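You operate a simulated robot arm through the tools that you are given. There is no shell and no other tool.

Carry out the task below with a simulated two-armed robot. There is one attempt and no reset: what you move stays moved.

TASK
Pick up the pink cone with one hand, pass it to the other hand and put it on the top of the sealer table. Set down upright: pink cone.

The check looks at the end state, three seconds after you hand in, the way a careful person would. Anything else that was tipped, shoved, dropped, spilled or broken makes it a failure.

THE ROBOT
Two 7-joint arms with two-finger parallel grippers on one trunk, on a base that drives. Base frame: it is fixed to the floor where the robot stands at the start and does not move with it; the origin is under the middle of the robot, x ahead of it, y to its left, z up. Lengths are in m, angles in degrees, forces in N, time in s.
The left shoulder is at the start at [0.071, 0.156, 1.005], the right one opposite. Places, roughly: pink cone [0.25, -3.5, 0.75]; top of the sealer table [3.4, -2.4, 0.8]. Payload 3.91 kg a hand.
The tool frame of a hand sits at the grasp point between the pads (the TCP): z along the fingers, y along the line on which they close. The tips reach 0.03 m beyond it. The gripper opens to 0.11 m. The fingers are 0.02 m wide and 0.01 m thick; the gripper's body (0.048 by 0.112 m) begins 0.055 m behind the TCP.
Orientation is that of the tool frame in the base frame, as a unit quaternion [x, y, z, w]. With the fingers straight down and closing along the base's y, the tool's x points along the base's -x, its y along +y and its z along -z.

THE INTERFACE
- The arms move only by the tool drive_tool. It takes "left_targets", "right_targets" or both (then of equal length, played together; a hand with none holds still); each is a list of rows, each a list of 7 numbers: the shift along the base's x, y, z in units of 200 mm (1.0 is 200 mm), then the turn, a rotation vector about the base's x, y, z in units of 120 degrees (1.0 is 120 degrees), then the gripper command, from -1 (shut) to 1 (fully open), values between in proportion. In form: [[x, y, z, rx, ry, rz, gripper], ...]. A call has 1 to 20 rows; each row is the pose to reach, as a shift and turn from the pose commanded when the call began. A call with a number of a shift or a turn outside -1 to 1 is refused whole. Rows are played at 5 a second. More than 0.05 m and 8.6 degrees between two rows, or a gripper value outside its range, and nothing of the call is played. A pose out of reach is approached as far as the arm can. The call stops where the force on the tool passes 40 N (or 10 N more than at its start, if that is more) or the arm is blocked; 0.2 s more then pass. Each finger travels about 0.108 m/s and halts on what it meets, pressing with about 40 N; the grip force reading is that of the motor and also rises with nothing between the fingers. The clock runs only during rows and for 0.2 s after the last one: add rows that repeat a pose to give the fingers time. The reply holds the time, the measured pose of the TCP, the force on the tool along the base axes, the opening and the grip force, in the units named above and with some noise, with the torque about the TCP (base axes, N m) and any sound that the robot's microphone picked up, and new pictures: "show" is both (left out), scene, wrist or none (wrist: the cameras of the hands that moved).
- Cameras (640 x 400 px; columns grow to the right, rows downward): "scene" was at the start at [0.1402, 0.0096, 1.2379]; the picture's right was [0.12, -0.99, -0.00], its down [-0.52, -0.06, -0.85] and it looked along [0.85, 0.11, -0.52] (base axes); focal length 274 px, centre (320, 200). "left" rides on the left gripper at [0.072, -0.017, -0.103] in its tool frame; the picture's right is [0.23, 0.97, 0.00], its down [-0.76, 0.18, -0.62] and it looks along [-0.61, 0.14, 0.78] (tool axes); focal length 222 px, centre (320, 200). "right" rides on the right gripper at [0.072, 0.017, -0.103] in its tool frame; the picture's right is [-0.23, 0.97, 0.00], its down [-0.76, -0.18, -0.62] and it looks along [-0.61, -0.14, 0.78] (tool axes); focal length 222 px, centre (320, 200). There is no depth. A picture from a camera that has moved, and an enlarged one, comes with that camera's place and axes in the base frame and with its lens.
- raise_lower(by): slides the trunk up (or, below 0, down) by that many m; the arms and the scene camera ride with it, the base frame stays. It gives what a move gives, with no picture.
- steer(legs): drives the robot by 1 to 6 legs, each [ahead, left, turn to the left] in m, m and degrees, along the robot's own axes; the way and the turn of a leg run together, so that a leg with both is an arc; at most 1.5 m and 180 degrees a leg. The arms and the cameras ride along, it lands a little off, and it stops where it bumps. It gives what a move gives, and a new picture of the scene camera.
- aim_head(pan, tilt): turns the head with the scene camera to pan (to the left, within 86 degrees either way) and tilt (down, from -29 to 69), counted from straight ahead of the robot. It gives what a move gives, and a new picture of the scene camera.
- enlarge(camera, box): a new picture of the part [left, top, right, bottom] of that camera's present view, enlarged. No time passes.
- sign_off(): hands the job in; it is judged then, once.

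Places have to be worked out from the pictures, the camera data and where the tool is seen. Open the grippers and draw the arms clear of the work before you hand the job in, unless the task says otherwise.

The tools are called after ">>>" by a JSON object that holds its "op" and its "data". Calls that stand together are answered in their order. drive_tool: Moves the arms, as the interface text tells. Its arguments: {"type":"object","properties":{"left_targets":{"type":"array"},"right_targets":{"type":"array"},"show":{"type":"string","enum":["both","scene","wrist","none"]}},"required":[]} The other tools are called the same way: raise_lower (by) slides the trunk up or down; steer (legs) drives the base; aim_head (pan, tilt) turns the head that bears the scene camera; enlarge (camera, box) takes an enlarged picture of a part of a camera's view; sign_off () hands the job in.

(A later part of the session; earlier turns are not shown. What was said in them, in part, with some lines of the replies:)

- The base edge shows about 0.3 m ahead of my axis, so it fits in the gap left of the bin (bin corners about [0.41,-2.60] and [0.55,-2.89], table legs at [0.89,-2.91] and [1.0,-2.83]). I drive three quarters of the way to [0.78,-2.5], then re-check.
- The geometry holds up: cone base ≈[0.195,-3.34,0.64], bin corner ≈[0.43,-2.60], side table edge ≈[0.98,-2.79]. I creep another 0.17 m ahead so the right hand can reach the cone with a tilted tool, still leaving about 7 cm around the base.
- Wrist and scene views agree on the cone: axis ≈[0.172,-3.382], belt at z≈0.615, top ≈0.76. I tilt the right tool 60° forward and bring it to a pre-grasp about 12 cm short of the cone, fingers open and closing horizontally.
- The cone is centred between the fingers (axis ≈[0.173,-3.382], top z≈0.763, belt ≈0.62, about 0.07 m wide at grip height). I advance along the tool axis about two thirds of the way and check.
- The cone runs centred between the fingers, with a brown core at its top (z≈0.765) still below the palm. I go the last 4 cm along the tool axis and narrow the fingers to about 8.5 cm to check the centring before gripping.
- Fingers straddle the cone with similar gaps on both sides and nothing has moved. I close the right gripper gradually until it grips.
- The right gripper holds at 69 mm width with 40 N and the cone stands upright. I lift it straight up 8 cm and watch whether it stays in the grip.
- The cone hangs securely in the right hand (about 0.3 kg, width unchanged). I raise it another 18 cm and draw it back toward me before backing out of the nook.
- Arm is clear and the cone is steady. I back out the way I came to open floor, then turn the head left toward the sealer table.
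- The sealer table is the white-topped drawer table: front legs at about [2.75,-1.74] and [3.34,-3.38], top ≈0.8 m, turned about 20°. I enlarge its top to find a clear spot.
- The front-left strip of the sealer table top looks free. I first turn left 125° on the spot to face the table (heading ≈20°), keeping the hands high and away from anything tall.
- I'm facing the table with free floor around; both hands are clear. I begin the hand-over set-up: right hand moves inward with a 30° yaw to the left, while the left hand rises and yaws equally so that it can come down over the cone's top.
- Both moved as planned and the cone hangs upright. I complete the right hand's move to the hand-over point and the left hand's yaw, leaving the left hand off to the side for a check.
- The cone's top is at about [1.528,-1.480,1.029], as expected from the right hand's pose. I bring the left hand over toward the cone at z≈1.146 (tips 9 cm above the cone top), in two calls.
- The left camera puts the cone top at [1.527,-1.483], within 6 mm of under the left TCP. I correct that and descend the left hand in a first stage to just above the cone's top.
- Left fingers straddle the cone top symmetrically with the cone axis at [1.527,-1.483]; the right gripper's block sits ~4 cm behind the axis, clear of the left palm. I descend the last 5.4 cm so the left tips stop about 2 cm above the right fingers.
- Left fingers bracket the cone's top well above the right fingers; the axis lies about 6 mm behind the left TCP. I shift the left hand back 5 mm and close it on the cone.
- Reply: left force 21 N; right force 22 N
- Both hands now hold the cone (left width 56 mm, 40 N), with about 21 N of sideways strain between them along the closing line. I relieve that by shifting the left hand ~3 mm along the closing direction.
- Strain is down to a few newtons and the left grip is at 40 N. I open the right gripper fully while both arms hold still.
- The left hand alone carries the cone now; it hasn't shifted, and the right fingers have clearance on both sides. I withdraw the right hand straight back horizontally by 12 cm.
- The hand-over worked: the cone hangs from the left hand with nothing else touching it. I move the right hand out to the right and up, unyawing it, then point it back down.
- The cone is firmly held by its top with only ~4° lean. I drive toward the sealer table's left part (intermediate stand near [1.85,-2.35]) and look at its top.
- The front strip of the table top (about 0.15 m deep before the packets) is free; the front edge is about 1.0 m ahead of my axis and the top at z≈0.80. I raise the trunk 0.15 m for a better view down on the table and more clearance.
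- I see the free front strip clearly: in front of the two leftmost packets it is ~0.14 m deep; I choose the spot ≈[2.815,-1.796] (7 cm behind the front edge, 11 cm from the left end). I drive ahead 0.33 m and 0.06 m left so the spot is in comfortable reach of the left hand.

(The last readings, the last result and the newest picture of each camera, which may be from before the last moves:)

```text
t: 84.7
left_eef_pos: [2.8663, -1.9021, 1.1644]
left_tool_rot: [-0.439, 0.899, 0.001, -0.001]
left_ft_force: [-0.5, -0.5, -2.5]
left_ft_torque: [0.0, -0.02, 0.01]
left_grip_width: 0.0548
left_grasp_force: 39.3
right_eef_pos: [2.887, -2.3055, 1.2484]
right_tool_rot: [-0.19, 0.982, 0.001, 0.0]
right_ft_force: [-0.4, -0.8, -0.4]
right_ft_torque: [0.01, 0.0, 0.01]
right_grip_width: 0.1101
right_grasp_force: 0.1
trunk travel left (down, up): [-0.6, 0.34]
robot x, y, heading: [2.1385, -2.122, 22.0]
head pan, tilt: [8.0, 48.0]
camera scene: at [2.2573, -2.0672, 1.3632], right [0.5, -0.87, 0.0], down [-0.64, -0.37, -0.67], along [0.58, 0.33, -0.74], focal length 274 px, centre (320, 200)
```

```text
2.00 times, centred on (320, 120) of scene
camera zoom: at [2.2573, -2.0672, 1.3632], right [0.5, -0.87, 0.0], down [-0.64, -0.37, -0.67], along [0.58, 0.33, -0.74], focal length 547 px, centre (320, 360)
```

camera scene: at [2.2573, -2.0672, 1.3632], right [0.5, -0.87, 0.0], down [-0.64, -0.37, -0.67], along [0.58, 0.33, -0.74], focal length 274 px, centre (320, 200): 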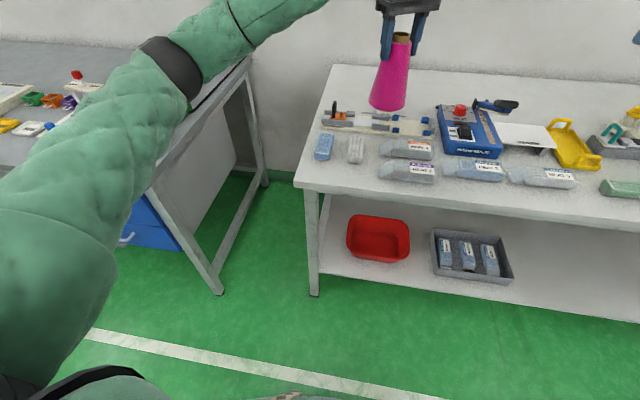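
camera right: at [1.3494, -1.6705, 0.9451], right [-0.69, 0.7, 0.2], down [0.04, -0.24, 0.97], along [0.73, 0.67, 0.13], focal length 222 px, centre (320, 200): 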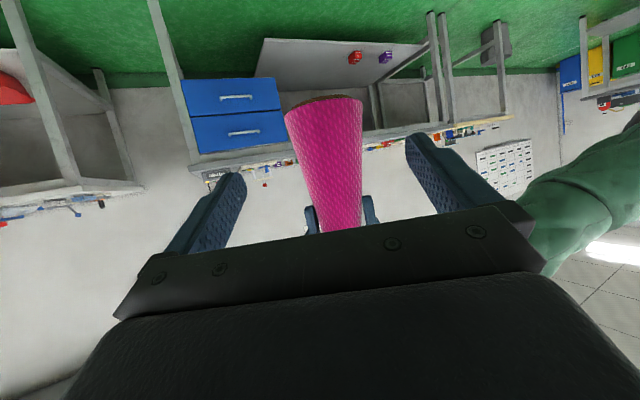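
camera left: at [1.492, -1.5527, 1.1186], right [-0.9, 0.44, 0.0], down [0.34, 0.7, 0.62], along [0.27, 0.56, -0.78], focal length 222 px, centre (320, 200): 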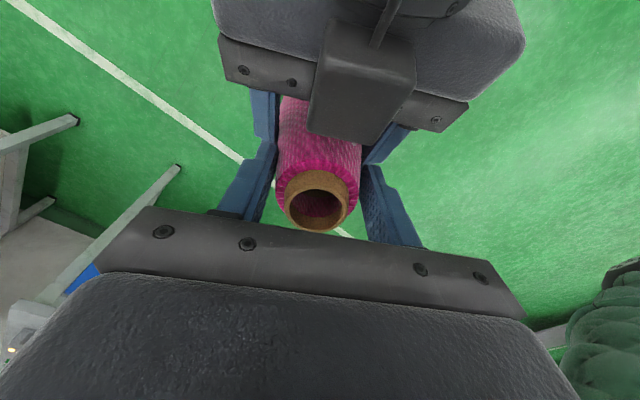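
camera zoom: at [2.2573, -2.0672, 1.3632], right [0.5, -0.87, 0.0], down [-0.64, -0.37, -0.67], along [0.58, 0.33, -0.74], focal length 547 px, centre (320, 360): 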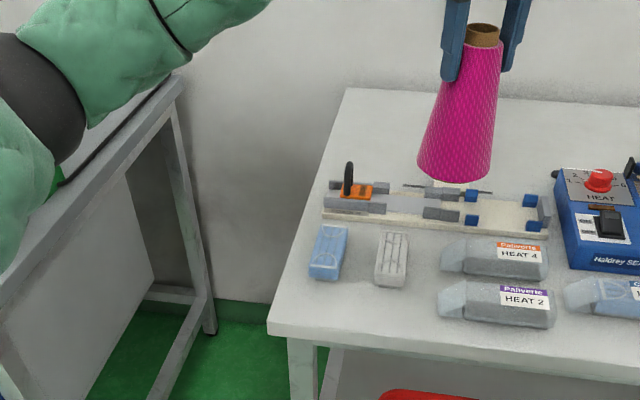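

From this view: front-left corner at [2.713,-1.716], packets start 12 cm behind the front edge; my spot [2.815,-1.800] leaves ~2 cm to the edge and ~2 cm to the packets. I move the left hand over it, correct the cone's ~4° lean, and lower to about 8 cm above the table.

>>> {"op": "drive_tool", "data": {"left_targets": [[-0.06, 0.133, 0, -0.0066, 0.0051, 0, -1], [-0.12, 0.265, 0, -0.0132, 0.0103, 0, -1], [-0.18, 0.398, 0, -0.0197, 0.0154, 0, -1], [-0.239, 0.5305, 0, -0.0263, 0.0205, 0, -1], [-0.239, 0.5305, -0.15, -0.0263, 0.0205, 0, -1], [-0.239, 0.5305, -0.3, -0.0263, 0.0205, 0, -1], [-0.239, 0.5305, -0.45, -0.0263, 0.0205, 0, -1], [-0.239, 0.5305, -0.65, -0.0263, 0.0205, 0, -1], [-0.239, 0.5305, -0.75, -0.0263, 0.0205, 0, -1], [-0.239, 0.5305, -0.75, -0.0263, 0.0205, 0, -1]], "show": "both"}}

>>> {"op": "enlarge", "data": {"camera": "scene", "box": [240, 60, 440, 220]}}

```text
t: 86.9
left_eef_pos: [2.8203, -1.7968, 1.0163]
left_tool_rot: [-0.438, 0.898, -0.015, -0.032]
left_ft_force: [-0.6, 0.0, -3.1]
left_ft_torque: [0.01, -0.02, 0.0]
left_grip_width: 0.0547
left_grasp_force: 39.9
right_eef_pos: [2.8897, -2.3059, 1.2477]
right_tool_rot: [-0.189, 0.982, 0.001, 0.0]
right_ft_force: [-0.2, 0.6, -0.7]
right_ft_torque: [-0.01, 0.0, -0.01]
right_grip_width: 0.1099
right_grasp_force: 0.0
trunk travel left (down, up): [-0.6, 0.34]
robot x, y, heading: [2.142, -2.1225, 21.9]
head pan, tilt: [8.0, 48.0]
camera scene: at [2.2575, -2.0671, 1.3632], right [0.5, -0.87, 0.0], down [-0.64, -0.37, -0.67], along [0.58, 0.33, -0.74], focal length 274 px, centre (320, 200)
camera left: at [2.7942, -1.8588, 1.1244], right [-0.91, 0.42, 0.02], down [0.35, 0.74, 0.57], along [0.23, 0.52, -0.82], focal length 222 px, centre (320, 200)
```

scene: 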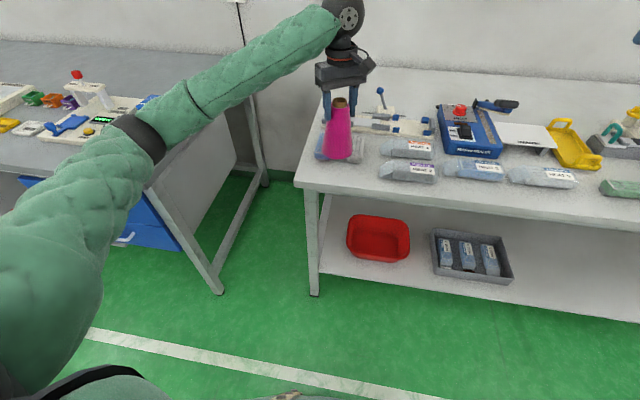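
left: 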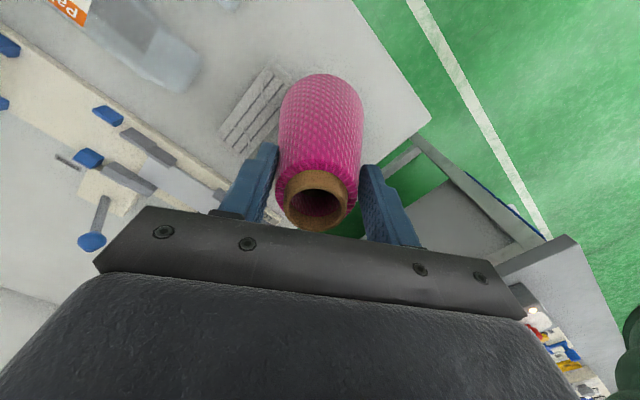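

```text
2.50 times, centred on (340, 140) of scene
camera zoom: at [2.2575, -2.0671, 1.3632], right [0.5, -0.87, 0.0], down [-0.64, -0.37, -0.67], along [0.58, 0.33, -0.74], focal length 684 px, centre (270, 350)
```

zoom: 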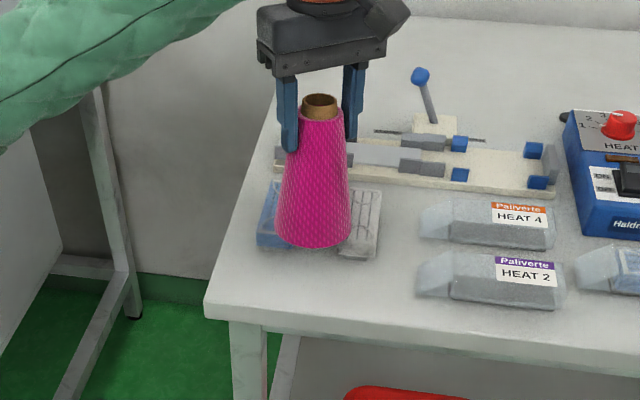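

The cone hangs upright above the spot, with its base projected at [2.813,-1.802], as planned. I lower it 6 cm to about 1–2 cm above the table and check.

>>> {"op": "drive_tool", "data": {"left_targets": [[0, 0, -0.08, 0, 0, 0, -1], [0, 0, -0.16, 0, 0, 0, -1], [0, 0, -0.24, 0, 0, 0, -1], [0, 0, -0.3, 0, 0, 0, -1], [0, 0, -0.3, 0, 0, 0, -1]], "show": "both"}}

>>> {"op": "enlarge", "data": {"camera": "scene", "box": [260, 80, 420, 200]}}

```text
t: 87.3
left_eef_pos: [2.8192, -1.7976, 1.0089]
left_tool_rot: [-0.438, 0.898, -0.018, -0.026]
left_ft_force: [-11.5, -6.0, 20.2]
left_ft_torque: [-0.14, 1.23, 0.21]
left_grip_width: 0.0547
left_grasp_force: 40.1
right_eef_pos: [2.8878, -2.3061, 1.2488]
right_tool_rot: [-0.19, 0.982, 0.001, 0.0]
right_ft_force: [0.5, 0.1, -0.4]
right_ft_torque: [-0.03, 0.05, -0.01]
right_grip_width: 0.1099
right_grasp_force: 0.0
trunk travel left (down, up): [-0.6, 0.34]
robot x, y, heading: [2.1416, -2.1252, 21.8]
head pan, tilt: [8.0, 48.0]
stopped in row 2 (left hand): the force on the tool passed its limit at 50 N (the readings are from after the stop); the commanded pose is now the measured one
camera scene: at [2.2558, -2.0676, 1.3636], right [0.5, -0.87, 0.0], down [-0.64, -0.37, -0.67], along [0.58, 0.34, -0.74], focal length 274 px, centre (320, 200)
camera left: at [2.7916, -1.8591, 1.116], right [-0.91, 0.42, 0.01], down [0.35, 0.74, 0.57], along [0.24, 0.52, -0.82], focal length 222 px, centre (320, 200)
```

scene: 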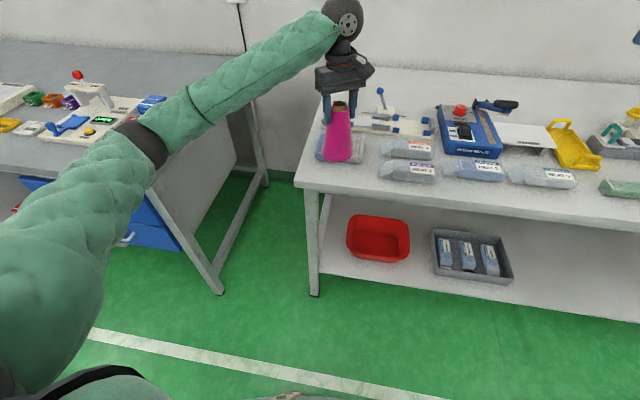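
left: 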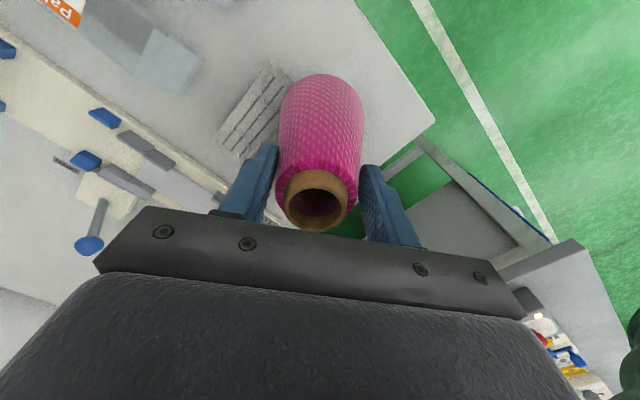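

```text
3.33 times, centred on (340, 140) of scene
camera zoom: at [2.2558, -2.0676, 1.3636], right [0.5, -0.87, 0.0], down [-0.64, -0.37, -0.67], along [0.58, 0.34, -0.74], focal length 912 px, centre (253, 400)
```

zoom: 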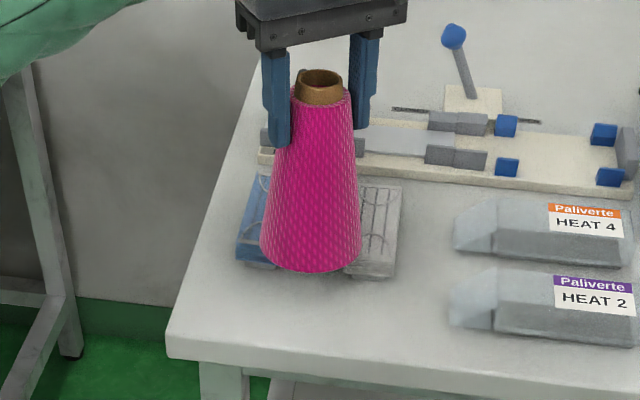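

The hand stopped on contact (20 N up) at TCP z≈1.009, higher than I expected for a 0.80 m top. I look closely at the cone's base and at what may be touching before doing anything else.

>>> {"op": "enlarge", "data": {"camera": "scene", "box": [290, 110, 390, 180]}}

>>> {"op": "enlarge", "data": {"camera": "left", "box": [160, 30, 480, 250]}}

>>> {"op": "enlarge", "data": {"camera": "right", "box": [0, 0, 640, 400]}}

```text
5.71 times, centred on (340, 145) of scene
camera zoom: at [2.2558, -2.0676, 1.3636], right [0.5, -0.87, 0.0], down [-0.64, -0.37, -0.67], along [0.58, 0.34, -0.74], focal length 1564 px, centre (206, 514)
```

zoom: 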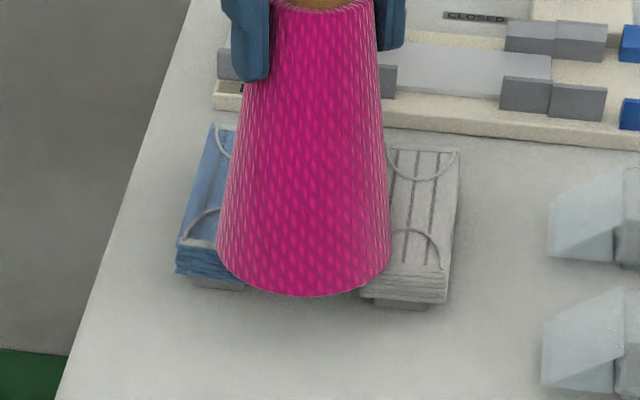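

```text
1.82 times, centred on (320, 140) of left
camera zoom: at [2.7916, -1.8591, 1.116], right [-0.91, 0.42, 0.01], down [0.35, 0.74, 0.57], along [0.24, 0.52, -0.82], focal length 404 px, centre (320, 309)
```

zoom: 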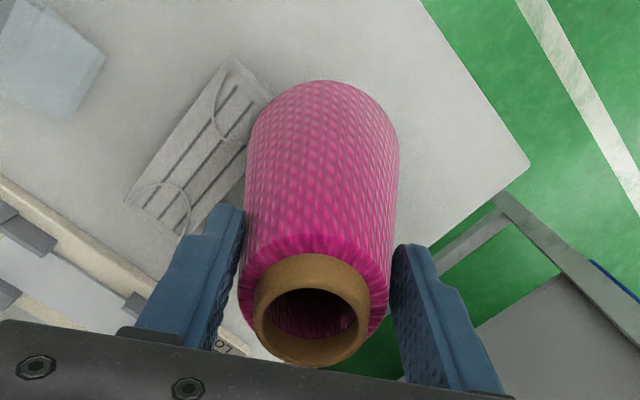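

```text
1.00 times, centred on (320, 200) of right (not enlarged: the box is as wide or as high as the picture)
camera zoom: at [2.8143, -2.3173, 1.3521], right [-0.15, 0.99, 0.0], down [0.77, 0.12, 0.62], along [0.62, 0.1, -0.78], focal length 222 px, centre (320, 200)
```

zoom: 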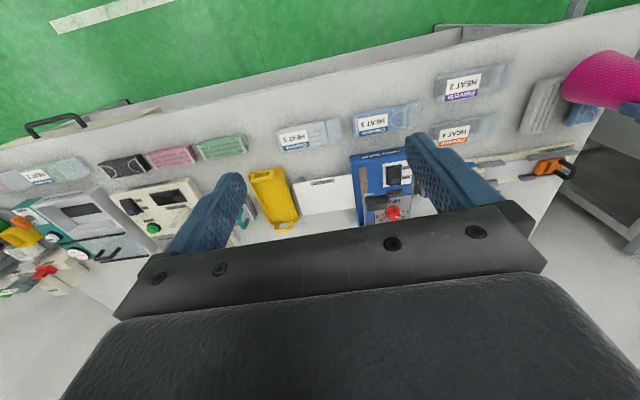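

The cone's back edge has come down on the front corners of the two mask stacks: the table top is nearer z≈0.835, so the stacks stand closer to me than I reckoned. I lift straight up 5 cm and re-examine the stacks.

>>> {"op": "drive_tool", "data": {"left_targets": [[0, 0, 0.06, 0, 0, 0, -1], [0, 0, 0.15, 0, 0, 0, -1], [0, 0, 0.25, 0, 0, 0, -1], [0, 0, 0.35, 0, 0, 0, -1], [0, 0, 0.35, 0, 0, 0, -1]], "show": "both"}}

>>> {"op": "enlarge", "data": {"camera": "scene", "box": [280, 90, 400, 190]}}

```text
t: 88.5
left_eef_pos: [2.8196, -1.7957, 1.0739]
left_tool_rot: [-0.438, 0.898, -0.018, -0.029]
left_ft_force: [0.1, 0.6, -2.5]
left_ft_torque: [-0.05, 0.0, -0.02]
left_grip_width: 0.0548
left_grasp_force: 39.4
right_eef_pos: [2.8886, -2.3037, 1.2482]
right_tool_rot: [-0.19, 0.982, 0.001, 0.0]
right_ft_force: [-0.3, 1.0, -0.5]
right_ft_torque: [-0.01, -0.01, 0.01]
right_grip_width: 0.1101
right_grasp_force: 0.0
trunk travel left (down, up): [-0.6, 0.34]
robot x, y, heading: [2.1417, -2.124, 21.6]
head pan, tilt: [8.0, 48.0]
camera scene: at [2.2577, -2.0666, 1.3631], right [0.5, -0.87, 0.0], down [-0.64, -0.37, -0.67], along [0.58, 0.33, -0.74], focal length 274 px, centre (320, 200)
camera left: at [2.7926, -1.858, 1.1823], right [-0.91, 0.42, 0.01], down [0.35, 0.74, 0.57], along [0.23, 0.52, -0.82], focal length 222 px, centre (320, 200)
```

scene: 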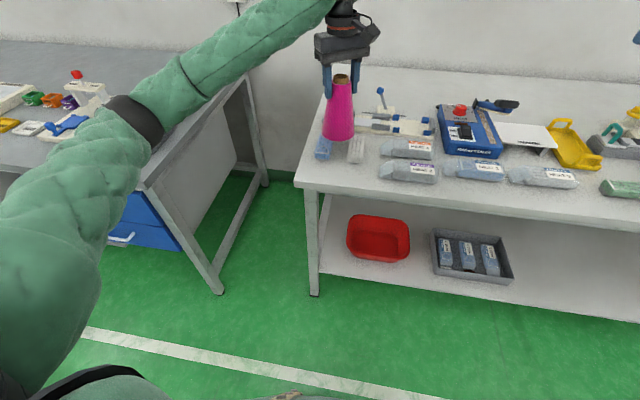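
left: 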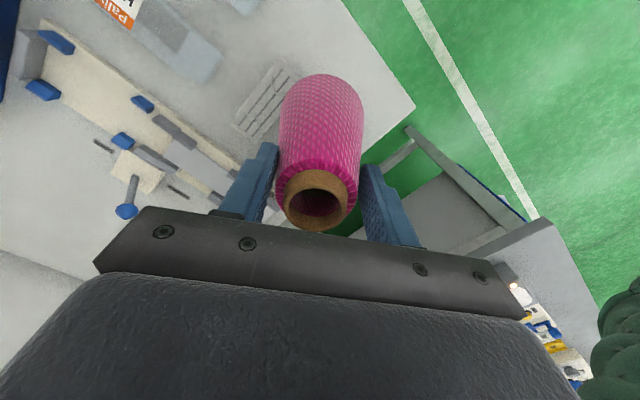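

```text
4.00 times, centred on (340, 140) of scene
camera zoom: at [2.2577, -2.0666, 1.3631], right [0.5, -0.87, 0.0], down [-0.64, -0.37, -0.67], along [0.58, 0.33, -0.74], focal length 1095 px, centre (240, 440)
```

zoom: 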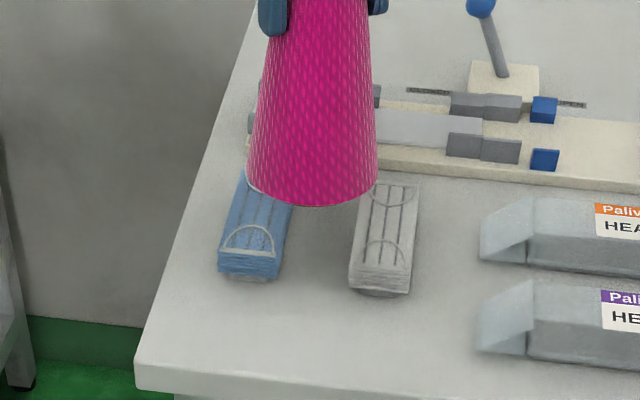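

The stacks kept their pixel positions, so nothing was moved. Re-triangulating, the top is at z≈0.83 and the stacks' tops (z≈0.868) reach to ~9 cm from the front edge, so the front strip is too narrow; the area behind the jig at the left back is wide and free. I raise the trunk 0.12 m for clearance and a better look.

>>> {"op": "raise_lower", "data": {"by": 0.12}}

>>> {"op": "aim_head", "data": {"pan": -5, "tilt": 48}}

>>> {"op": "enlarge", "data": {"camera": "scene", "box": [240, 40, 640, 240]}}

```text
t: 90.0
left_eef_pos: [2.8206, -1.7964, 1.1948]
left_tool_rot: [-0.438, 0.898, -0.017, -0.029]
left_ft_force: [-0.9, 0.1, -3.6]
left_ft_torque: [0.02, -0.02, 0.01]
left_grip_width: 0.0546
left_grasp_force: 40.4
right_eef_pos: [2.8883, -2.3053, 1.3681]
right_tool_rot: [-0.189, 0.982, 0.001, -0.001]
right_ft_force: [-0.8, -0.7, 0.3]
right_ft_torque: [0.01, 0.0, -0.01]
right_grip_width: 0.1099
right_grasp_force: 0.0
trunk travel left (down, up): [-0.72, 0.22]
robot x, y, heading: [2.1441, -2.124, 22.2]
head pan, tilt: [8.0, 48.0]
```

```text
t: 90.8
left_eef_pos: [2.8189, -1.7962, 1.1954]
left_tool_rot: [-0.437, 0.899, -0.018, -0.029]
left_ft_force: [0.1, -0.4, -2.2]
left_ft_torque: [0.01, 0.02, 0.0]
left_grip_width: 0.0544
left_grasp_force: 39.9
right_eef_pos: [2.8897, -2.3044, 1.3681]
right_tool_rot: [-0.19, 0.982, 0.001, 0.0]
right_ft_force: [0.9, -0.4, -0.3]
right_ft_torque: [0.02, -0.03, 0.01]
right_grip_width: 0.1098
right_grasp_force: 0.0
trunk travel left (down, up): [-0.72, 0.22]
robot x, y, heading: [2.1443, -2.1218, 22.0]
head pan, tilt: [-5.0, 48.0]
camera scene: at [2.2645, -2.0832, 1.4832], right [0.29, -0.96, 0.0], down [-0.71, -0.22, -0.67], along [0.64, 0.2, -0.74], focal length 274 px, centre (320, 200)
```

scene: 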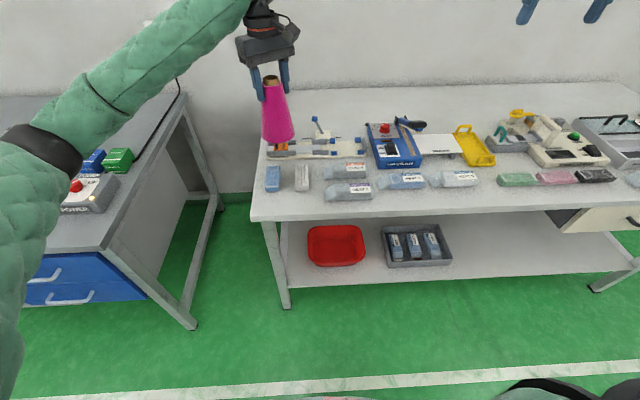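

```text
1.60 times, centred on (440, 140) of scene
camera zoom: at [2.2645, -2.0832, 1.4832], right [0.29, -0.96, 0.0], down [-0.71, -0.22, -0.67], along [0.64, 0.2, -0.74], focal length 438 px, centre (128, 296)
```

zoom: 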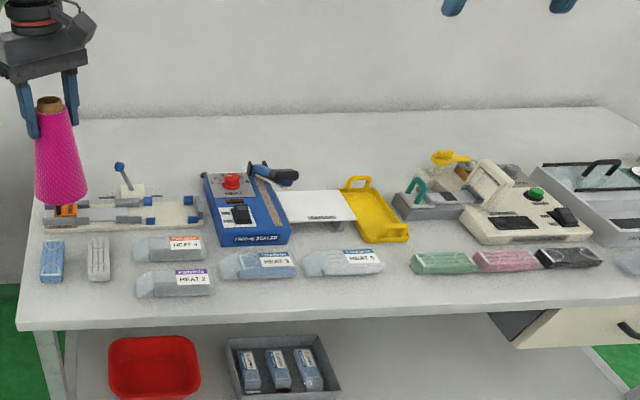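

The only roomy place is behind the jig at the back-left (spot ≈[3.157,-1.674], ~45 cm in from the front edge). I shift the base 16 cm right and 20 cm ahead, with the cone's base at z≈1.05, well above everything on the table.

>>> {"op": "steer", "data": {"legs": [[0, -0.164, 0], [0.2, 0, 0]]}}

>>> {"op": "aim_head", "data": {"pan": 12, "tilt": 45}}

>>> {"op": "enlarge", "data": {"camera": "scene", "box": [200, 20, 520, 220]}}

```text
t: 93.5
left_eef_pos: [3.0715, -1.8784, 1.195]
left_tool_rot: [-0.437, 0.899, -0.017, -0.028]
left_ft_force: [-0.4, -1.1, -1.9]
left_ft_torque: [0.03, 0.01, 0.02]
left_grip_width: 0.055
left_grasp_force: 39.9
right_eef_pos: [3.1395, -2.3864, 1.3666]
right_tool_rot: [-0.188, 0.982, 0.001, -0.001]
right_ft_force: [0.7, 0.8, -0.4]
right_ft_torque: [0.0, 0.02, 0.01]
right_grip_width: 0.1103
right_grasp_force: 0.0
trunk travel left (down, up): [-0.72, 0.22]
robot x, y, heading: [2.3935, -2.2038, 21.7]
head pan, tilt: [-5.0, 48.0]
camera scene: at [2.5157, -2.1636, 1.4832], right [0.29, -0.96, 0.0], down [-0.71, -0.22, -0.67], along [0.64, 0.19, -0.74], focal length 274 px, centre (320, 200)
```

scene: 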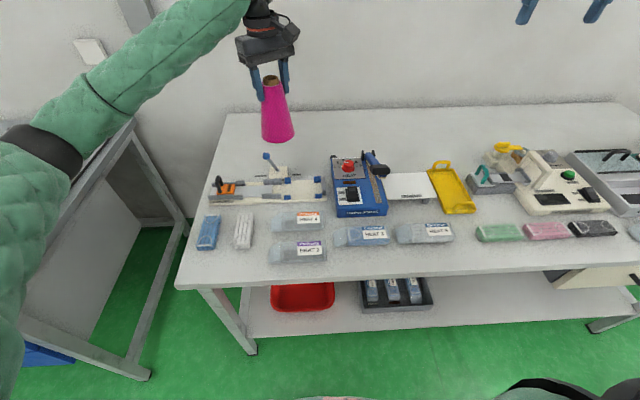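

```text
t: 94.2
left_eef_pos: [3.0709, -1.8772, 1.1951]
left_tool_rot: [-0.436, 0.899, -0.018, -0.029]
left_ft_force: [0.1, 0.7, -3.2]
left_ft_torque: [0.02, -0.01, 0.01]
left_grip_width: 0.0542
left_grasp_force: 39.8
right_eef_pos: [3.1385, -2.3864, 1.3675]
right_tool_rot: [-0.189, 0.982, 0.001, 0.0]
right_ft_force: [0.3, 0.1, -0.5]
right_ft_torque: [0.0, 0.02, -0.02]
right_grip_width: 0.1098
right_grasp_force: 0.1
trunk travel left (down, up): [-0.72, 0.22]
robot x, y, heading: [2.3934, -2.2027, 22.1]
head pan, tilt: [12.0, 45.0]
camera scene: at [2.5069, -2.1407, 1.4873], right [0.56, -0.83, 0.0], down [-0.59, -0.39, -0.71], along [0.59, 0.39, -0.71], focal length 274 px, centre (320, 200)
```

scene: 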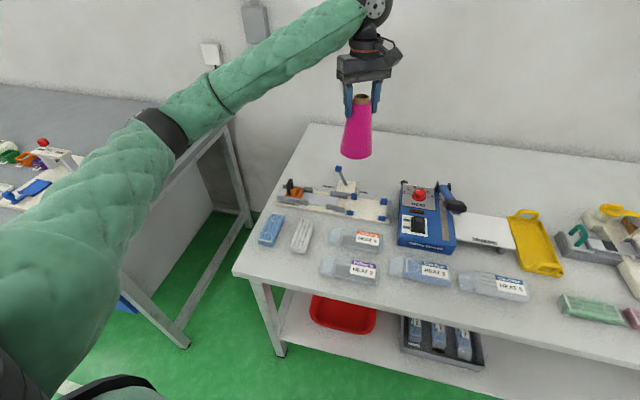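

```text
2.00 times, centred on (360, 120) of scene
camera zoom: at [2.5069, -2.1407, 1.4873], right [0.56, -0.83, 0.0], down [-0.59, -0.39, -0.71], along [0.59, 0.39, -0.71], focal length 547 px, centre (240, 360)
```

zoom: 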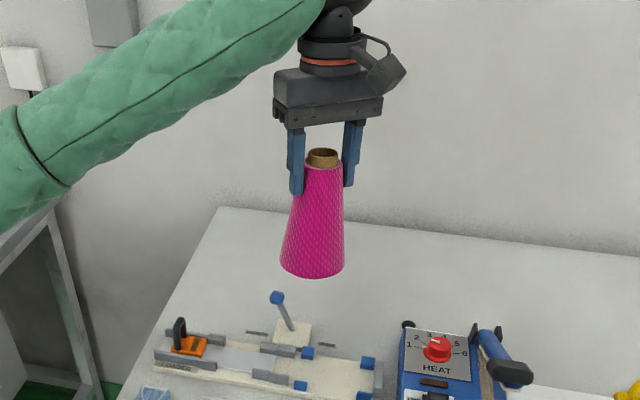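

Now I see the free area behind the jig clearly; the spot [3.157,-1.674] lies in it with ≥5 cm to the jig, its clamp tower and the table's left edge. I move the left hand over it at the present height.

>>> {"op": "drive_tool", "data": {"left_targets": [[0.055, 0.125, 0, 0, 0, 0, -1], [0.111, 0.25, 0, 0, 0, 0, -1], [0.167, 0.375, 0, 0, 0, 0, -1], [0.222, 0.5, 0, 0, 0, 0, -1], [0.278, 0.625, 0, 0, 0, 0, -1], [0.333, 0.75, 0, 0, 0, 0, -1], [0.389, 0.875, 0, 0, 0, 0, -1], [0.445, 1.0, 0, 0, 0, 0, -1], [0.445, 1.0, 0, 0, 0, 0, -1]], "show": "both"}}

>>> {"op": "enlarge", "data": {"camera": "scene", "box": [220, 40, 460, 220]}}

```text
t: 96.2
left_eef_pos: [3.1575, -1.6781, 1.1939]
left_tool_rot: [-0.436, 0.899, -0.019, -0.028]
left_ft_force: [0.1, 0.2, -2.5]
left_ft_torque: [0.02, 0.0, 0.03]
left_grip_width: 0.0544
left_grasp_force: 39.7
right_eef_pos: [3.1379, -2.3864, 1.3689]
right_tool_rot: [-0.189, 0.982, 0.001, 0.0]
right_ft_force: [0.2, -1.2, -0.3]
right_ft_torque: [0.03, -0.02, -0.02]
right_grip_width: 0.1101
right_grasp_force: 0.0
trunk travel left (down, up): [-0.72, 0.22]
robot x, y, heading: [2.3905, -2.2037, 21.8]
head pan, tilt: [12.0, 45.0]
camera scene: at [2.507, -2.1408, 1.4874], right [0.56, -0.83, 0.0], down [-0.59, -0.39, -0.71], along [0.59, 0.39, -0.71], focal length 274 px, centre (320, 200)
camera left: at [3.1298, -1.7398, 1.302], right [-0.91, 0.42, 0.01], down [0.35, 0.74, 0.57], along [0.24, 0.52, -0.82], focal length 222 px, centre (320, 200)
```

scene: 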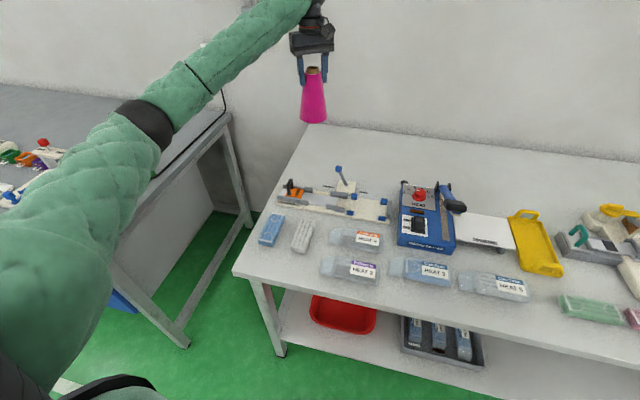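
left: 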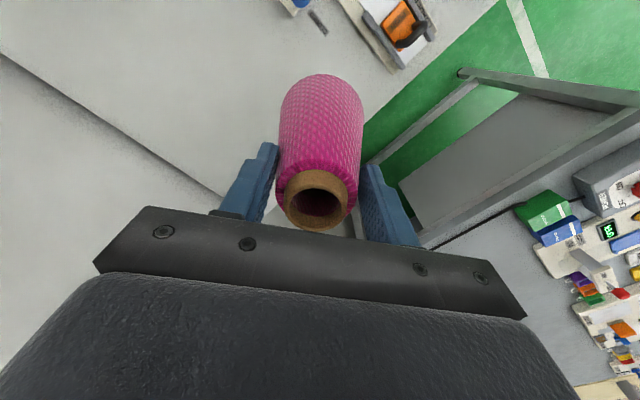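

```text
2.22 times, centred on (340, 130) of scene
camera zoom: at [2.507, -2.1408, 1.4874], right [0.56, -0.83, 0.0], down [-0.59, -0.39, -0.71], along [0.59, 0.39, -0.71], focal length 608 px, centre (276, 356)
```

zoom: 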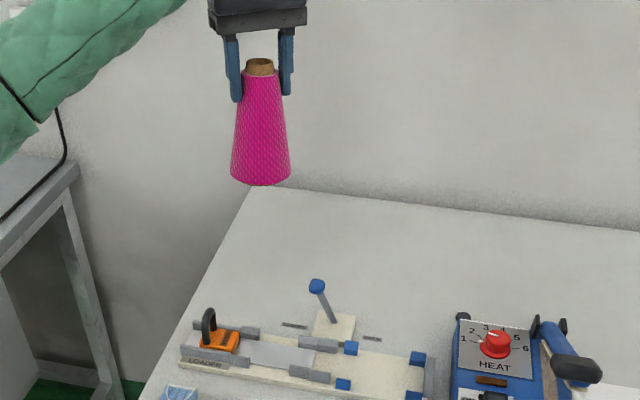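

The hand is over [3.158,-1.678]; the left camera confirms ~7 cm to the jig's loader, ~5 cm to the clamp rod and ~11 cm from cone axis to the table's left edge. I lower to about 3–4 cm above the top.

>>> {"op": "drive_tool", "data": {"left_targets": [[0, 0, -0.15, 0, 0, 0, -1], [0, 0, -0.3, 0, 0, 0, -1], [0, 0, -0.45, 0, 0, 0, -1], [0, 0, -0.6, 0, 0, 0, -1], [0, 0, -0.75, 0, 0, 0, -1], [0, 0, -0.88, 0, 0, 0, -1], [0, 0, -0.95, 0, 0, 0, -1], [0, 0, -0.95, 0, 0, 0, -1]], "show": "both"}}

>>> {"op": "enlarge", "data": {"camera": "scene", "box": [240, 70, 420, 220]}}

```text
t: 98.0
left_eef_pos: [3.1589, -1.6785, 1.0064]
left_tool_rot: [-0.437, 0.899, -0.018, -0.028]
left_ft_force: [-0.3, -0.1, -2.5]
left_ft_torque: [0.0, 0.0, 0.01]
left_grip_width: 0.0542
left_grasp_force: 40.1
right_eef_pos: [3.138, -2.3858, 1.3681]
right_tool_rot: [-0.189, 0.982, 0.0, 0.0]
right_ft_force: [0.1, 0.0, -0.3]
right_ft_torque: [0.02, 0.02, -0.02]
right_grip_width: 0.1103
right_grasp_force: 0.0
trunk travel left (down, up): [-0.72, 0.22]
robot x, y, heading: [2.3972, -2.2049, 21.8]
head pan, tilt: [12.0, 45.0]
camera scene: at [2.5071, -2.1407, 1.4874], right [0.56, -0.83, 0.0], down [-0.59, -0.39, -0.71], along [0.59, 0.39, -0.71], focal length 274 px, centre (320, 200)
camera left: at [3.1308, -1.7405, 1.1143], right [-0.91, 0.42, 0.01], down [0.35, 0.74, 0.57], along [0.23, 0.52, -0.82], focal length 222 px, centre (320, 200)
```

scene: 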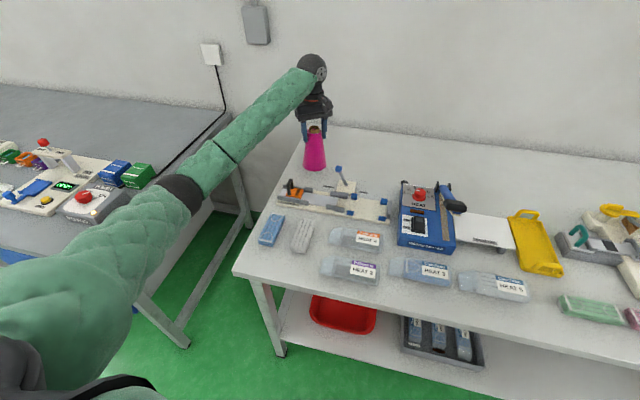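
left: 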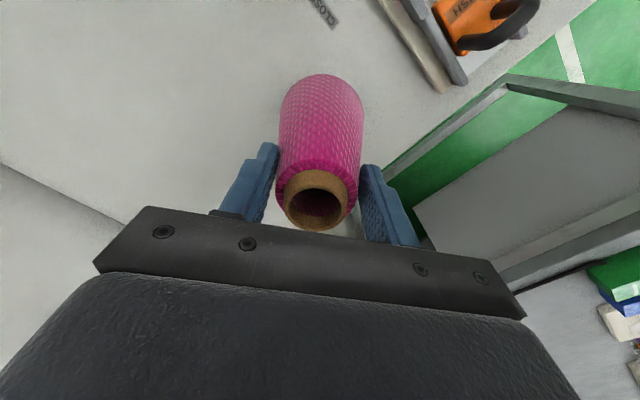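

```text
2.67 times, centred on (330, 145) of scene
camera zoom: at [2.5071, -2.1407, 1.4874], right [0.56, -0.83, 0.0], down [-0.59, -0.39, -0.71], along [0.59, 0.39, -0.71], focal length 730 px, centre (293, 347)
```

zoom: 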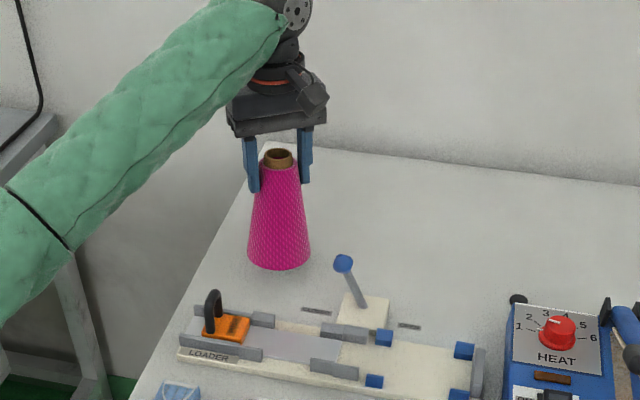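

The cone is about 4 cm above free table surface with nothing near it. I lower 2.5 cm in small steps and read the force.

>>> {"op": "drive_tool", "data": {"left_targets": [[0, 0, -0.03, 0, 0, 0, -1], [0, 0, -0.06, 0, 0, 0, -1], [0, 0, -0.09, 0, 0, 0, -1], [0, 0, -0.12, 0, 0, 0, -1], [0, 0, -0.12, 0, 0, 0, -1]], "show": "scene"}}

>>> {"op": "enlarge", "data": {"camera": "scene", "box": [270, 90, 370, 190]}}

```text
t: 99.2
left_eef_pos: [3.1587, -1.679, 0.9813]
left_tool_rot: [-0.437, 0.899, -0.017, -0.029]
left_ft_force: [-0.1, 1.1, 1.8]
left_ft_torque: [0.14, -0.18, 0.04]
left_grip_width: 0.0543
left_grasp_force: 40.2
right_eef_pos: [3.1386, -2.3859, 1.3682]
right_tool_rot: [-0.189, 0.982, 0.001, 0.0]
right_ft_force: [0.6, 0.6, -0.6]
right_ft_torque: [-0.01, 0.02, -0.02]
right_grip_width: 0.11
right_grasp_force: 0.1
trunk travel left (down, up): [-0.72, 0.22]
robot x, y, heading: [2.3907, -2.2014, 22.0]
head pan, tilt: [12.0, 45.0]
camera scene: at [2.5068, -2.1408, 1.4875], right [0.56, -0.83, 0.0], down [-0.59, -0.39, -0.71], along [0.59, 0.39, -0.71], focal length 274 px, centre (320, 200)
```

scene: 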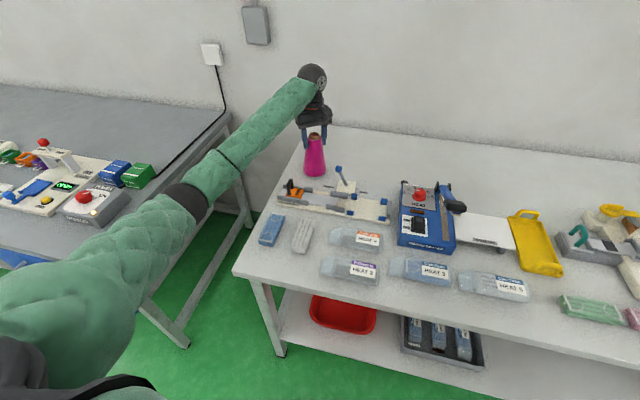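

```text
4.00 times, centred on (320, 140) of scene
camera zoom: at [2.5068, -2.1408, 1.4875], right [0.56, -0.83, 0.0], down [-0.59, -0.39, -0.71], along [0.59, 0.39, -0.71], focal length 1095 px, centre (320, 440)
```

zoom: 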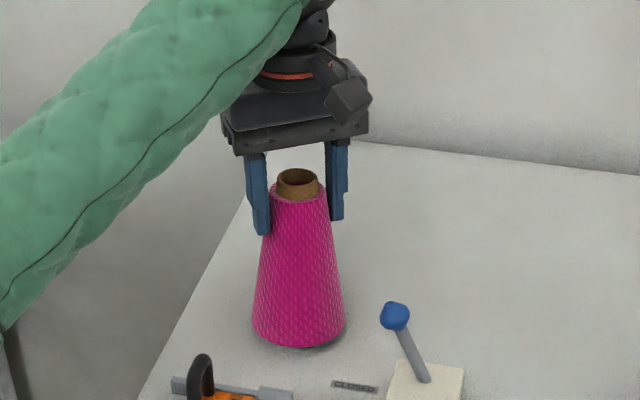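

The force rose by ~4 N: the cone has just touched the table (TCP z≈0.981), nearly flat. I press 2 mm further to seat the base and read the forces.

>>> {"op": "drive_tool", "data": {"left_targets": [[0, 0, -0.005, 0, 0, 0, -1], [0, 0, -0.01, 0, 0, 0, -1], [0, 0, -0.01, 0, 0, 0, -1]], "show": "both"}}

>>> {"op": "enlarge", "data": {"camera": "scene", "box": [280, 120, 350, 190]}}

```text
t: 100.0
left_eef_pos: [3.1568, -1.6779, 0.981]
left_tool_rot: [-0.437, 0.899, -0.018, -0.027]
left_ft_force: [1.1, 6.2, 13.6]
left_ft_torque: [1.0, -0.73, 0.22]
left_grip_width: 0.0542
left_grasp_force: 40.0
right_eef_pos: [3.1378, -2.3862, 1.3684]
right_tool_rot: [-0.19, 0.982, 0.001, 0.0]
right_ft_force: [0.4, 0.0, -0.3]
right_ft_torque: [0.02, 0.0, 0.02]
right_grip_width: 0.11
right_grasp_force: 0.0
trunk travel left (down, up): [-0.72, 0.22]
robot x, y, heading: [2.3896, -2.2034, 21.6]
head pan, tilt: [12.0, 45.0]
camera scene: at [2.5057, -2.1411, 1.4877], right [0.56, -0.83, 0.0], down [-0.59, -0.39, -0.71], along [0.59, 0.39, -0.71], focal length 274 px, centre (320, 200)
camera left: at [3.131, -1.74, 1.0885], right [-0.91, 0.42, 0.01], down [0.35, 0.74, 0.57], along [0.24, 0.52, -0.82], focal length 222 px, centre (320, 200)
```

scene: 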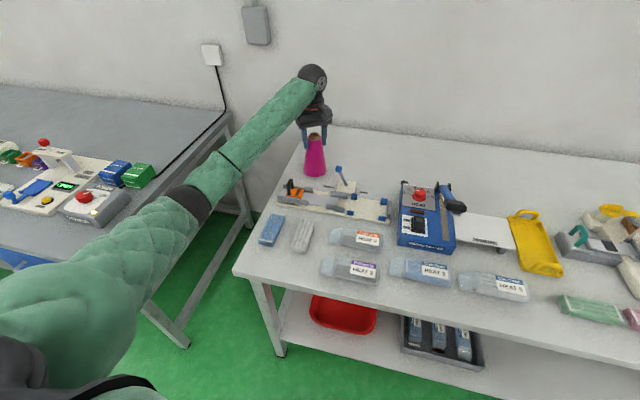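
left: 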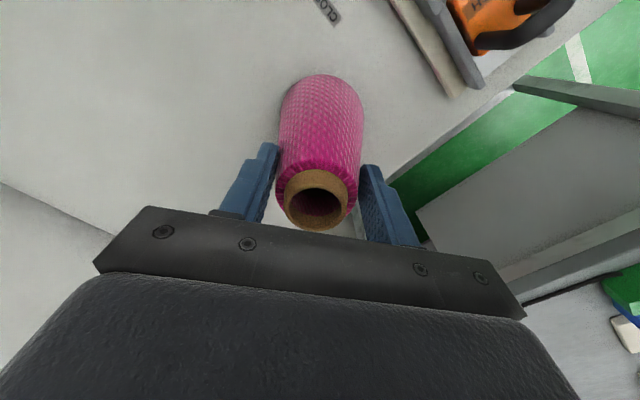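

```text
5.71 times, centred on (315, 155) of scene
camera zoom: at [2.5057, -2.1411, 1.4877], right [0.56, -0.83, 0.0], down [-0.59, -0.39, -0.71], along [0.59, 0.39, -0.71], focal length 1564 px, centre (349, 457)
```

zoom: 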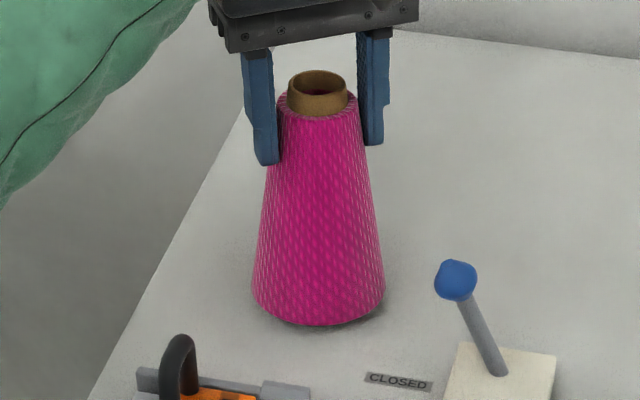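

The base is seated with ~16 N of press; the picture shows the cone upright on the surface. I ease the press by 1.5 mm and then open the left gripper gradually.

>>> {"op": "drive_tool", "data": {"left_targets": [[0, 0, 0.007, 0, 0, 0, -1], [0, 0, 0.007, 0, 0, 0, -1], [0, 0, 0.007, 0, 0, 0, 0.0], [0, 0, 0.007, 0, 0, 0, 0.1], [0, 0, 0.007, 0, 0, 0, 0.3], [0, 0, 0.007, 0, 0, 0, 0.6], [0, 0, 0.007, 0, 0, 0, 1], [0, 0, 0.007, 0, 0, 0, 1], [0, 0, 0.007, 0, 0, 0, 1]], "show": "both"}}

>>> {"op": "enlarge", "data": {"camera": "scene", "box": [270, 100, 360, 190]}}

```text
t: 102.0
left_eef_pos: [3.1592, -1.6782, 0.9797]
left_tool_rot: [-0.437, 0.899, -0.017, -0.029]
left_ft_force: [0.1, -0.1, 0.5]
left_ft_torque: [-0.01, 0.01, 0.03]
left_grip_width: 0.11
left_grasp_force: 0.1
right_eef_pos: [3.1398, -2.3867, 1.3682]
right_tool_rot: [-0.189, 0.982, 0.001, 0.001]
right_ft_force: [-0.9, 0.6, 0.2]
right_ft_torque: [-0.02, -0.03, 0.04]
right_grip_width: 0.1098
right_grasp_force: 0.1
trunk travel left (down, up): [-0.72, 0.22]
robot x, y, heading: [2.389, -2.2069, 21.9]
head pan, tilt: [12.0, 45.0]
camera scene: at [2.5069, -2.1407, 1.4874], right [0.56, -0.83, 0.0], down [-0.59, -0.39, -0.71], along [0.59, 0.39, -0.71], focal length 274 px, centre (320, 200)
camera left: at [3.1324, -1.7402, 1.0878], right [-0.91, 0.42, 0.01], down [0.35, 0.74, 0.57], along [0.23, 0.52, -0.82], focal length 222 px, centre (320, 200)
```

scene: 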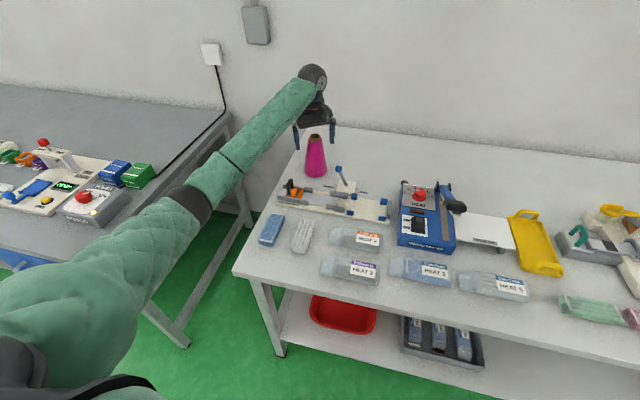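
left: 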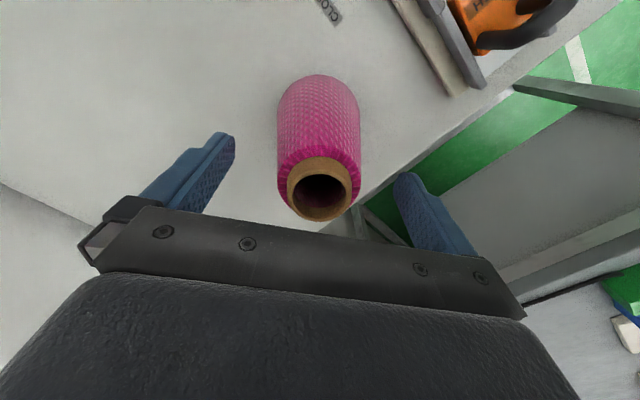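

```text
4.44 times, centred on (315, 145) of scene
camera zoom: at [2.5069, -2.1407, 1.4874], right [0.56, -0.83, 0.0], down [-0.59, -0.39, -0.71], along [0.59, 0.39, -0.71], focal length 1216 px, centre (342, 444)
```

zoom: 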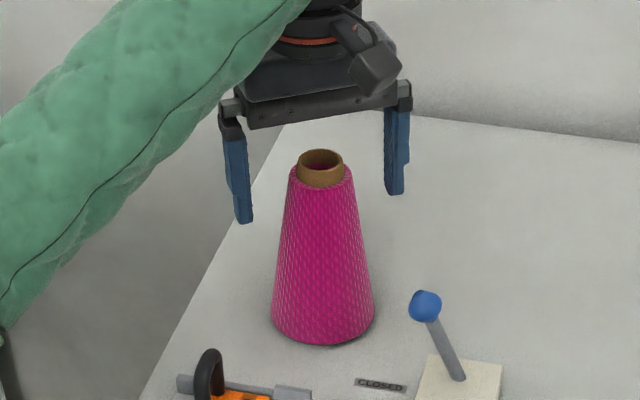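

The cone stands free and upright on the table with both fingers clear. I raise the left hand straight up 18 cm.

>>> {"op": "drive_tool", "data": {"left_targets": [[0, 0, 0.05, 0, 0, 0, 1], [0, 0, 0.12, 0, 0, 0, 1], [0, 0, 0.24, 0, 0, 0, 1], [0, 0, 0.36, 0, 0, 0, 1], [0, 0, 0.5, 0, 0, 0, 1], [0, 0, 0.65, 0, 0, 0, 1], [0, 0, 0.8, 0, 0, 0, 1], [0, 0, 0.92, 0, 0, 0, 1], [0, 0, 0.92, 0, 0, 0, 1]], "show": "both"}}

>>> {"op": "enlarge", "data": {"camera": "scene", "box": [240, 100, 420, 220]}}

```text
t: 104.0
left_eef_pos: [3.1588, -1.6779, 1.1635]
left_tool_rot: [-0.436, 0.899, -0.019, -0.028]
left_ft_force: [0.9, 0.0, -0.6]
left_ft_torque: [0.0, 0.0, 0.0]
left_grip_width: 0.1102
left_grasp_force: 0.0
right_eef_pos: [3.1394, -2.3866, 1.3679]
right_tool_rot: [-0.189, 0.982, 0.0, 0.0]
right_ft_force: [0.2, -0.7, 0.6]
right_ft_torque: [0.0, 0.01, 0.02]
right_grip_width: 0.1099
right_grasp_force: 0.0
trunk travel left (down, up): [-0.72, 0.22]
robot x, y, heading: [2.392, -2.2039, 22.0]
head pan, tilt: [12.0, 45.0]
camera scene: at [2.5073, -2.1405, 1.4873], right [0.56, -0.83, 0.0], down [-0.59, -0.39, -0.71], along [0.59, 0.39, -0.71], focal length 274 px, centre (320, 200)
camera left: at [3.133, -1.7391, 1.2715], right [-0.91, 0.42, 0.01], down [0.35, 0.74, 0.57], along [0.23, 0.52, -0.82], focal length 222 px, centre (320, 200)
```

scene: 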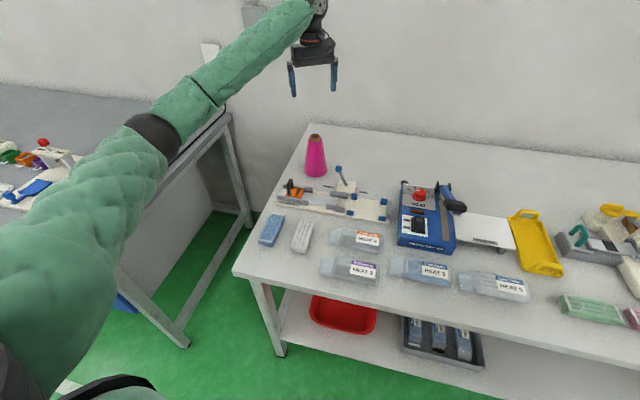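
left: 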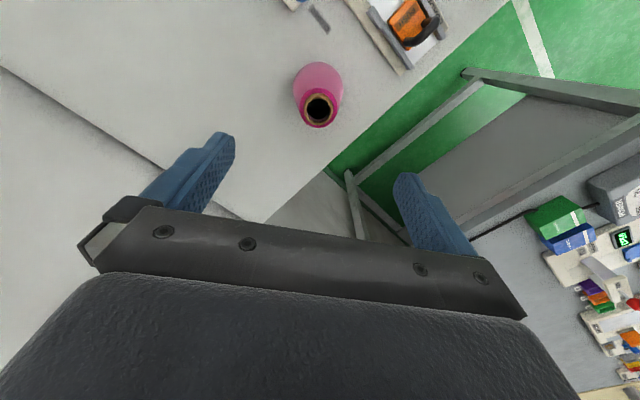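

```text
3.33 times, centred on (330, 160) of scene
camera zoom: at [2.5073, -2.1405, 1.4873], right [0.56, -0.83, 0.0], down [-0.59, -0.39, -0.71], along [0.59, 0.39, -0.71], focal length 912 px, centre (287, 333)
```

zoom: 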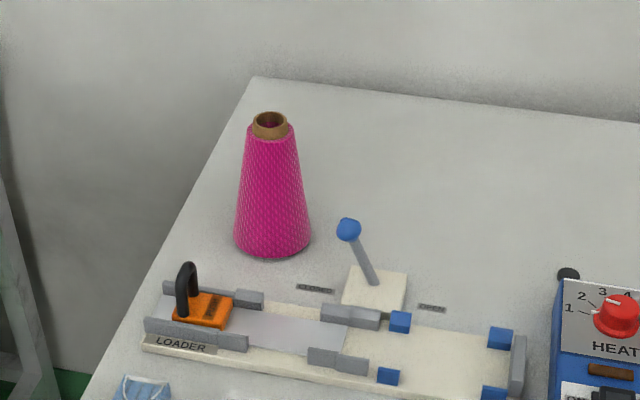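

The cone stands upright and undisturbed behind the jig. I back the robot away 0.6 m with both hands high and open, so the arms leave the table area.

>>> {"op": "steer", "data": {"legs": [[-0.6, 0, 0]]}}

>>> {"op": "aim_head", "data": {"pan": 8, "tilt": 32}}

>>> {"op": "enlarge", "data": {"camera": "scene", "box": [230, 90, 550, 290]}}

```text
t: 107.5
left_eef_pos: [2.5935, -1.8969, 1.1649]
left_tool_rot: [-0.443, 0.896, -0.018, -0.028]
left_ft_force: [-0.5, 0.0, -0.1]
left_ft_torque: [-0.03, -0.02, 0.02]
left_grip_width: 0.1098
left_grasp_force: 0.1
right_eef_pos: [2.5796, -2.6056, 1.3677]
right_tool_rot: [-0.196, 0.981, 0.001, 0.0]
right_ft_force: [0.0, -0.3, -0.9]
right_ft_torque: [0.0, -0.02, -0.02]
right_grip_width: 0.1101
right_grasp_force: 0.1
trunk travel left (down, up): [-0.72, 0.22]
robot x, y, heading: [1.8306, -2.4312, 22.5]
head pan, tilt: [12.0, 45.0]
camera scene: at [1.9459, -2.3689, 1.4874], right [0.57, -0.82, 0.0], down [-0.58, -0.4, -0.71], along [0.58, 0.4, -0.71], focal length 274 px, centre (320, 200)
```

scene: 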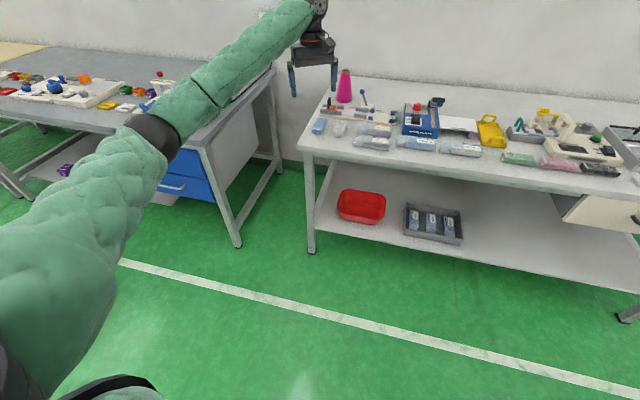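

```text
t: 108.2
left_eef_pos: [2.5922, -1.8975, 1.1634]
left_tool_rot: [-0.443, 0.896, -0.018, -0.029]
left_ft_force: [0.9, 0.2, -0.7]
left_ft_torque: [0.0, 0.01, 0.0]
left_grip_width: 0.11
left_grasp_force: 0.0
right_eef_pos: [2.5803, -2.6049, 1.3679]
right_tool_rot: [-0.196, 0.981, 0.001, 0.0]
right_ft_force: [-0.2, -0.5, 0.9]
right_ft_torque: [-0.02, -0.04, 0.01]
right_grip_width: 0.1099
right_grasp_force: 0.0
trunk travel left (down, up): [-0.72, 0.22]
robot x, y, heading: [1.8325, -2.4316, 22.7]
head pan, tilt: [8.0, 32.0]
camera scene: at [1.9562, -2.3694, 1.5068], right [0.51, -0.86, 0.0], down [-0.46, -0.27, -0.85], along [0.73, 0.43, -0.53], focal length 274 px, centre (320, 200)
```

scene: 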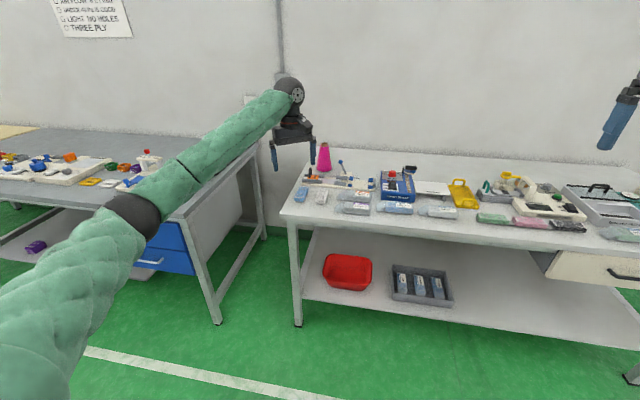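

```text
2.00 times, centred on (390, 190) of scene
camera zoom: at [1.9562, -2.3694, 1.5068], right [0.51, -0.86, 0.0], down [-0.46, -0.27, -0.85], along [0.73, 0.43, -0.53], focal length 547 px, centre (180, 220)
```

zoom: 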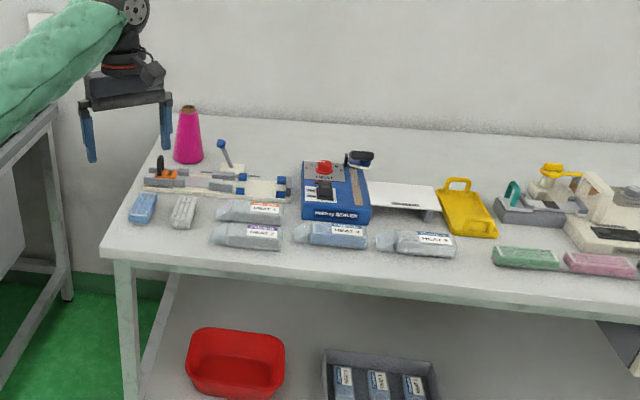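

The cone stands upright on the sealer table with every other item where it was, both grippers are open and empty, and the arms are away from the table. I hand the job in.

>>> {"op": "sign_off", "data": {}}

```text
The job is handed in.
```

The pink cone is standing upright on top of the sealer table. It sits in the free space behind the jig, near the back-left. I picked it up from the conveyor table with the right hand, passed it in the air to the left hand, and set it down with the left.

**Contact with the mask stacks:** My first try at setting it down was near the front edge, where I had misjudged the table height. The cone's base pressed on the front corners of two mask stacks, and the hand stopped at about 50 N. I lifted it straight off. The close-up pictures afterwards showed both stacks in the same place, so I saw no sign that anything moved. I then chose the clearer spot at the back.

In the last pictures the other items on the table look undisturbed. Both grippers are open and empty, and the arms are clear of the table.
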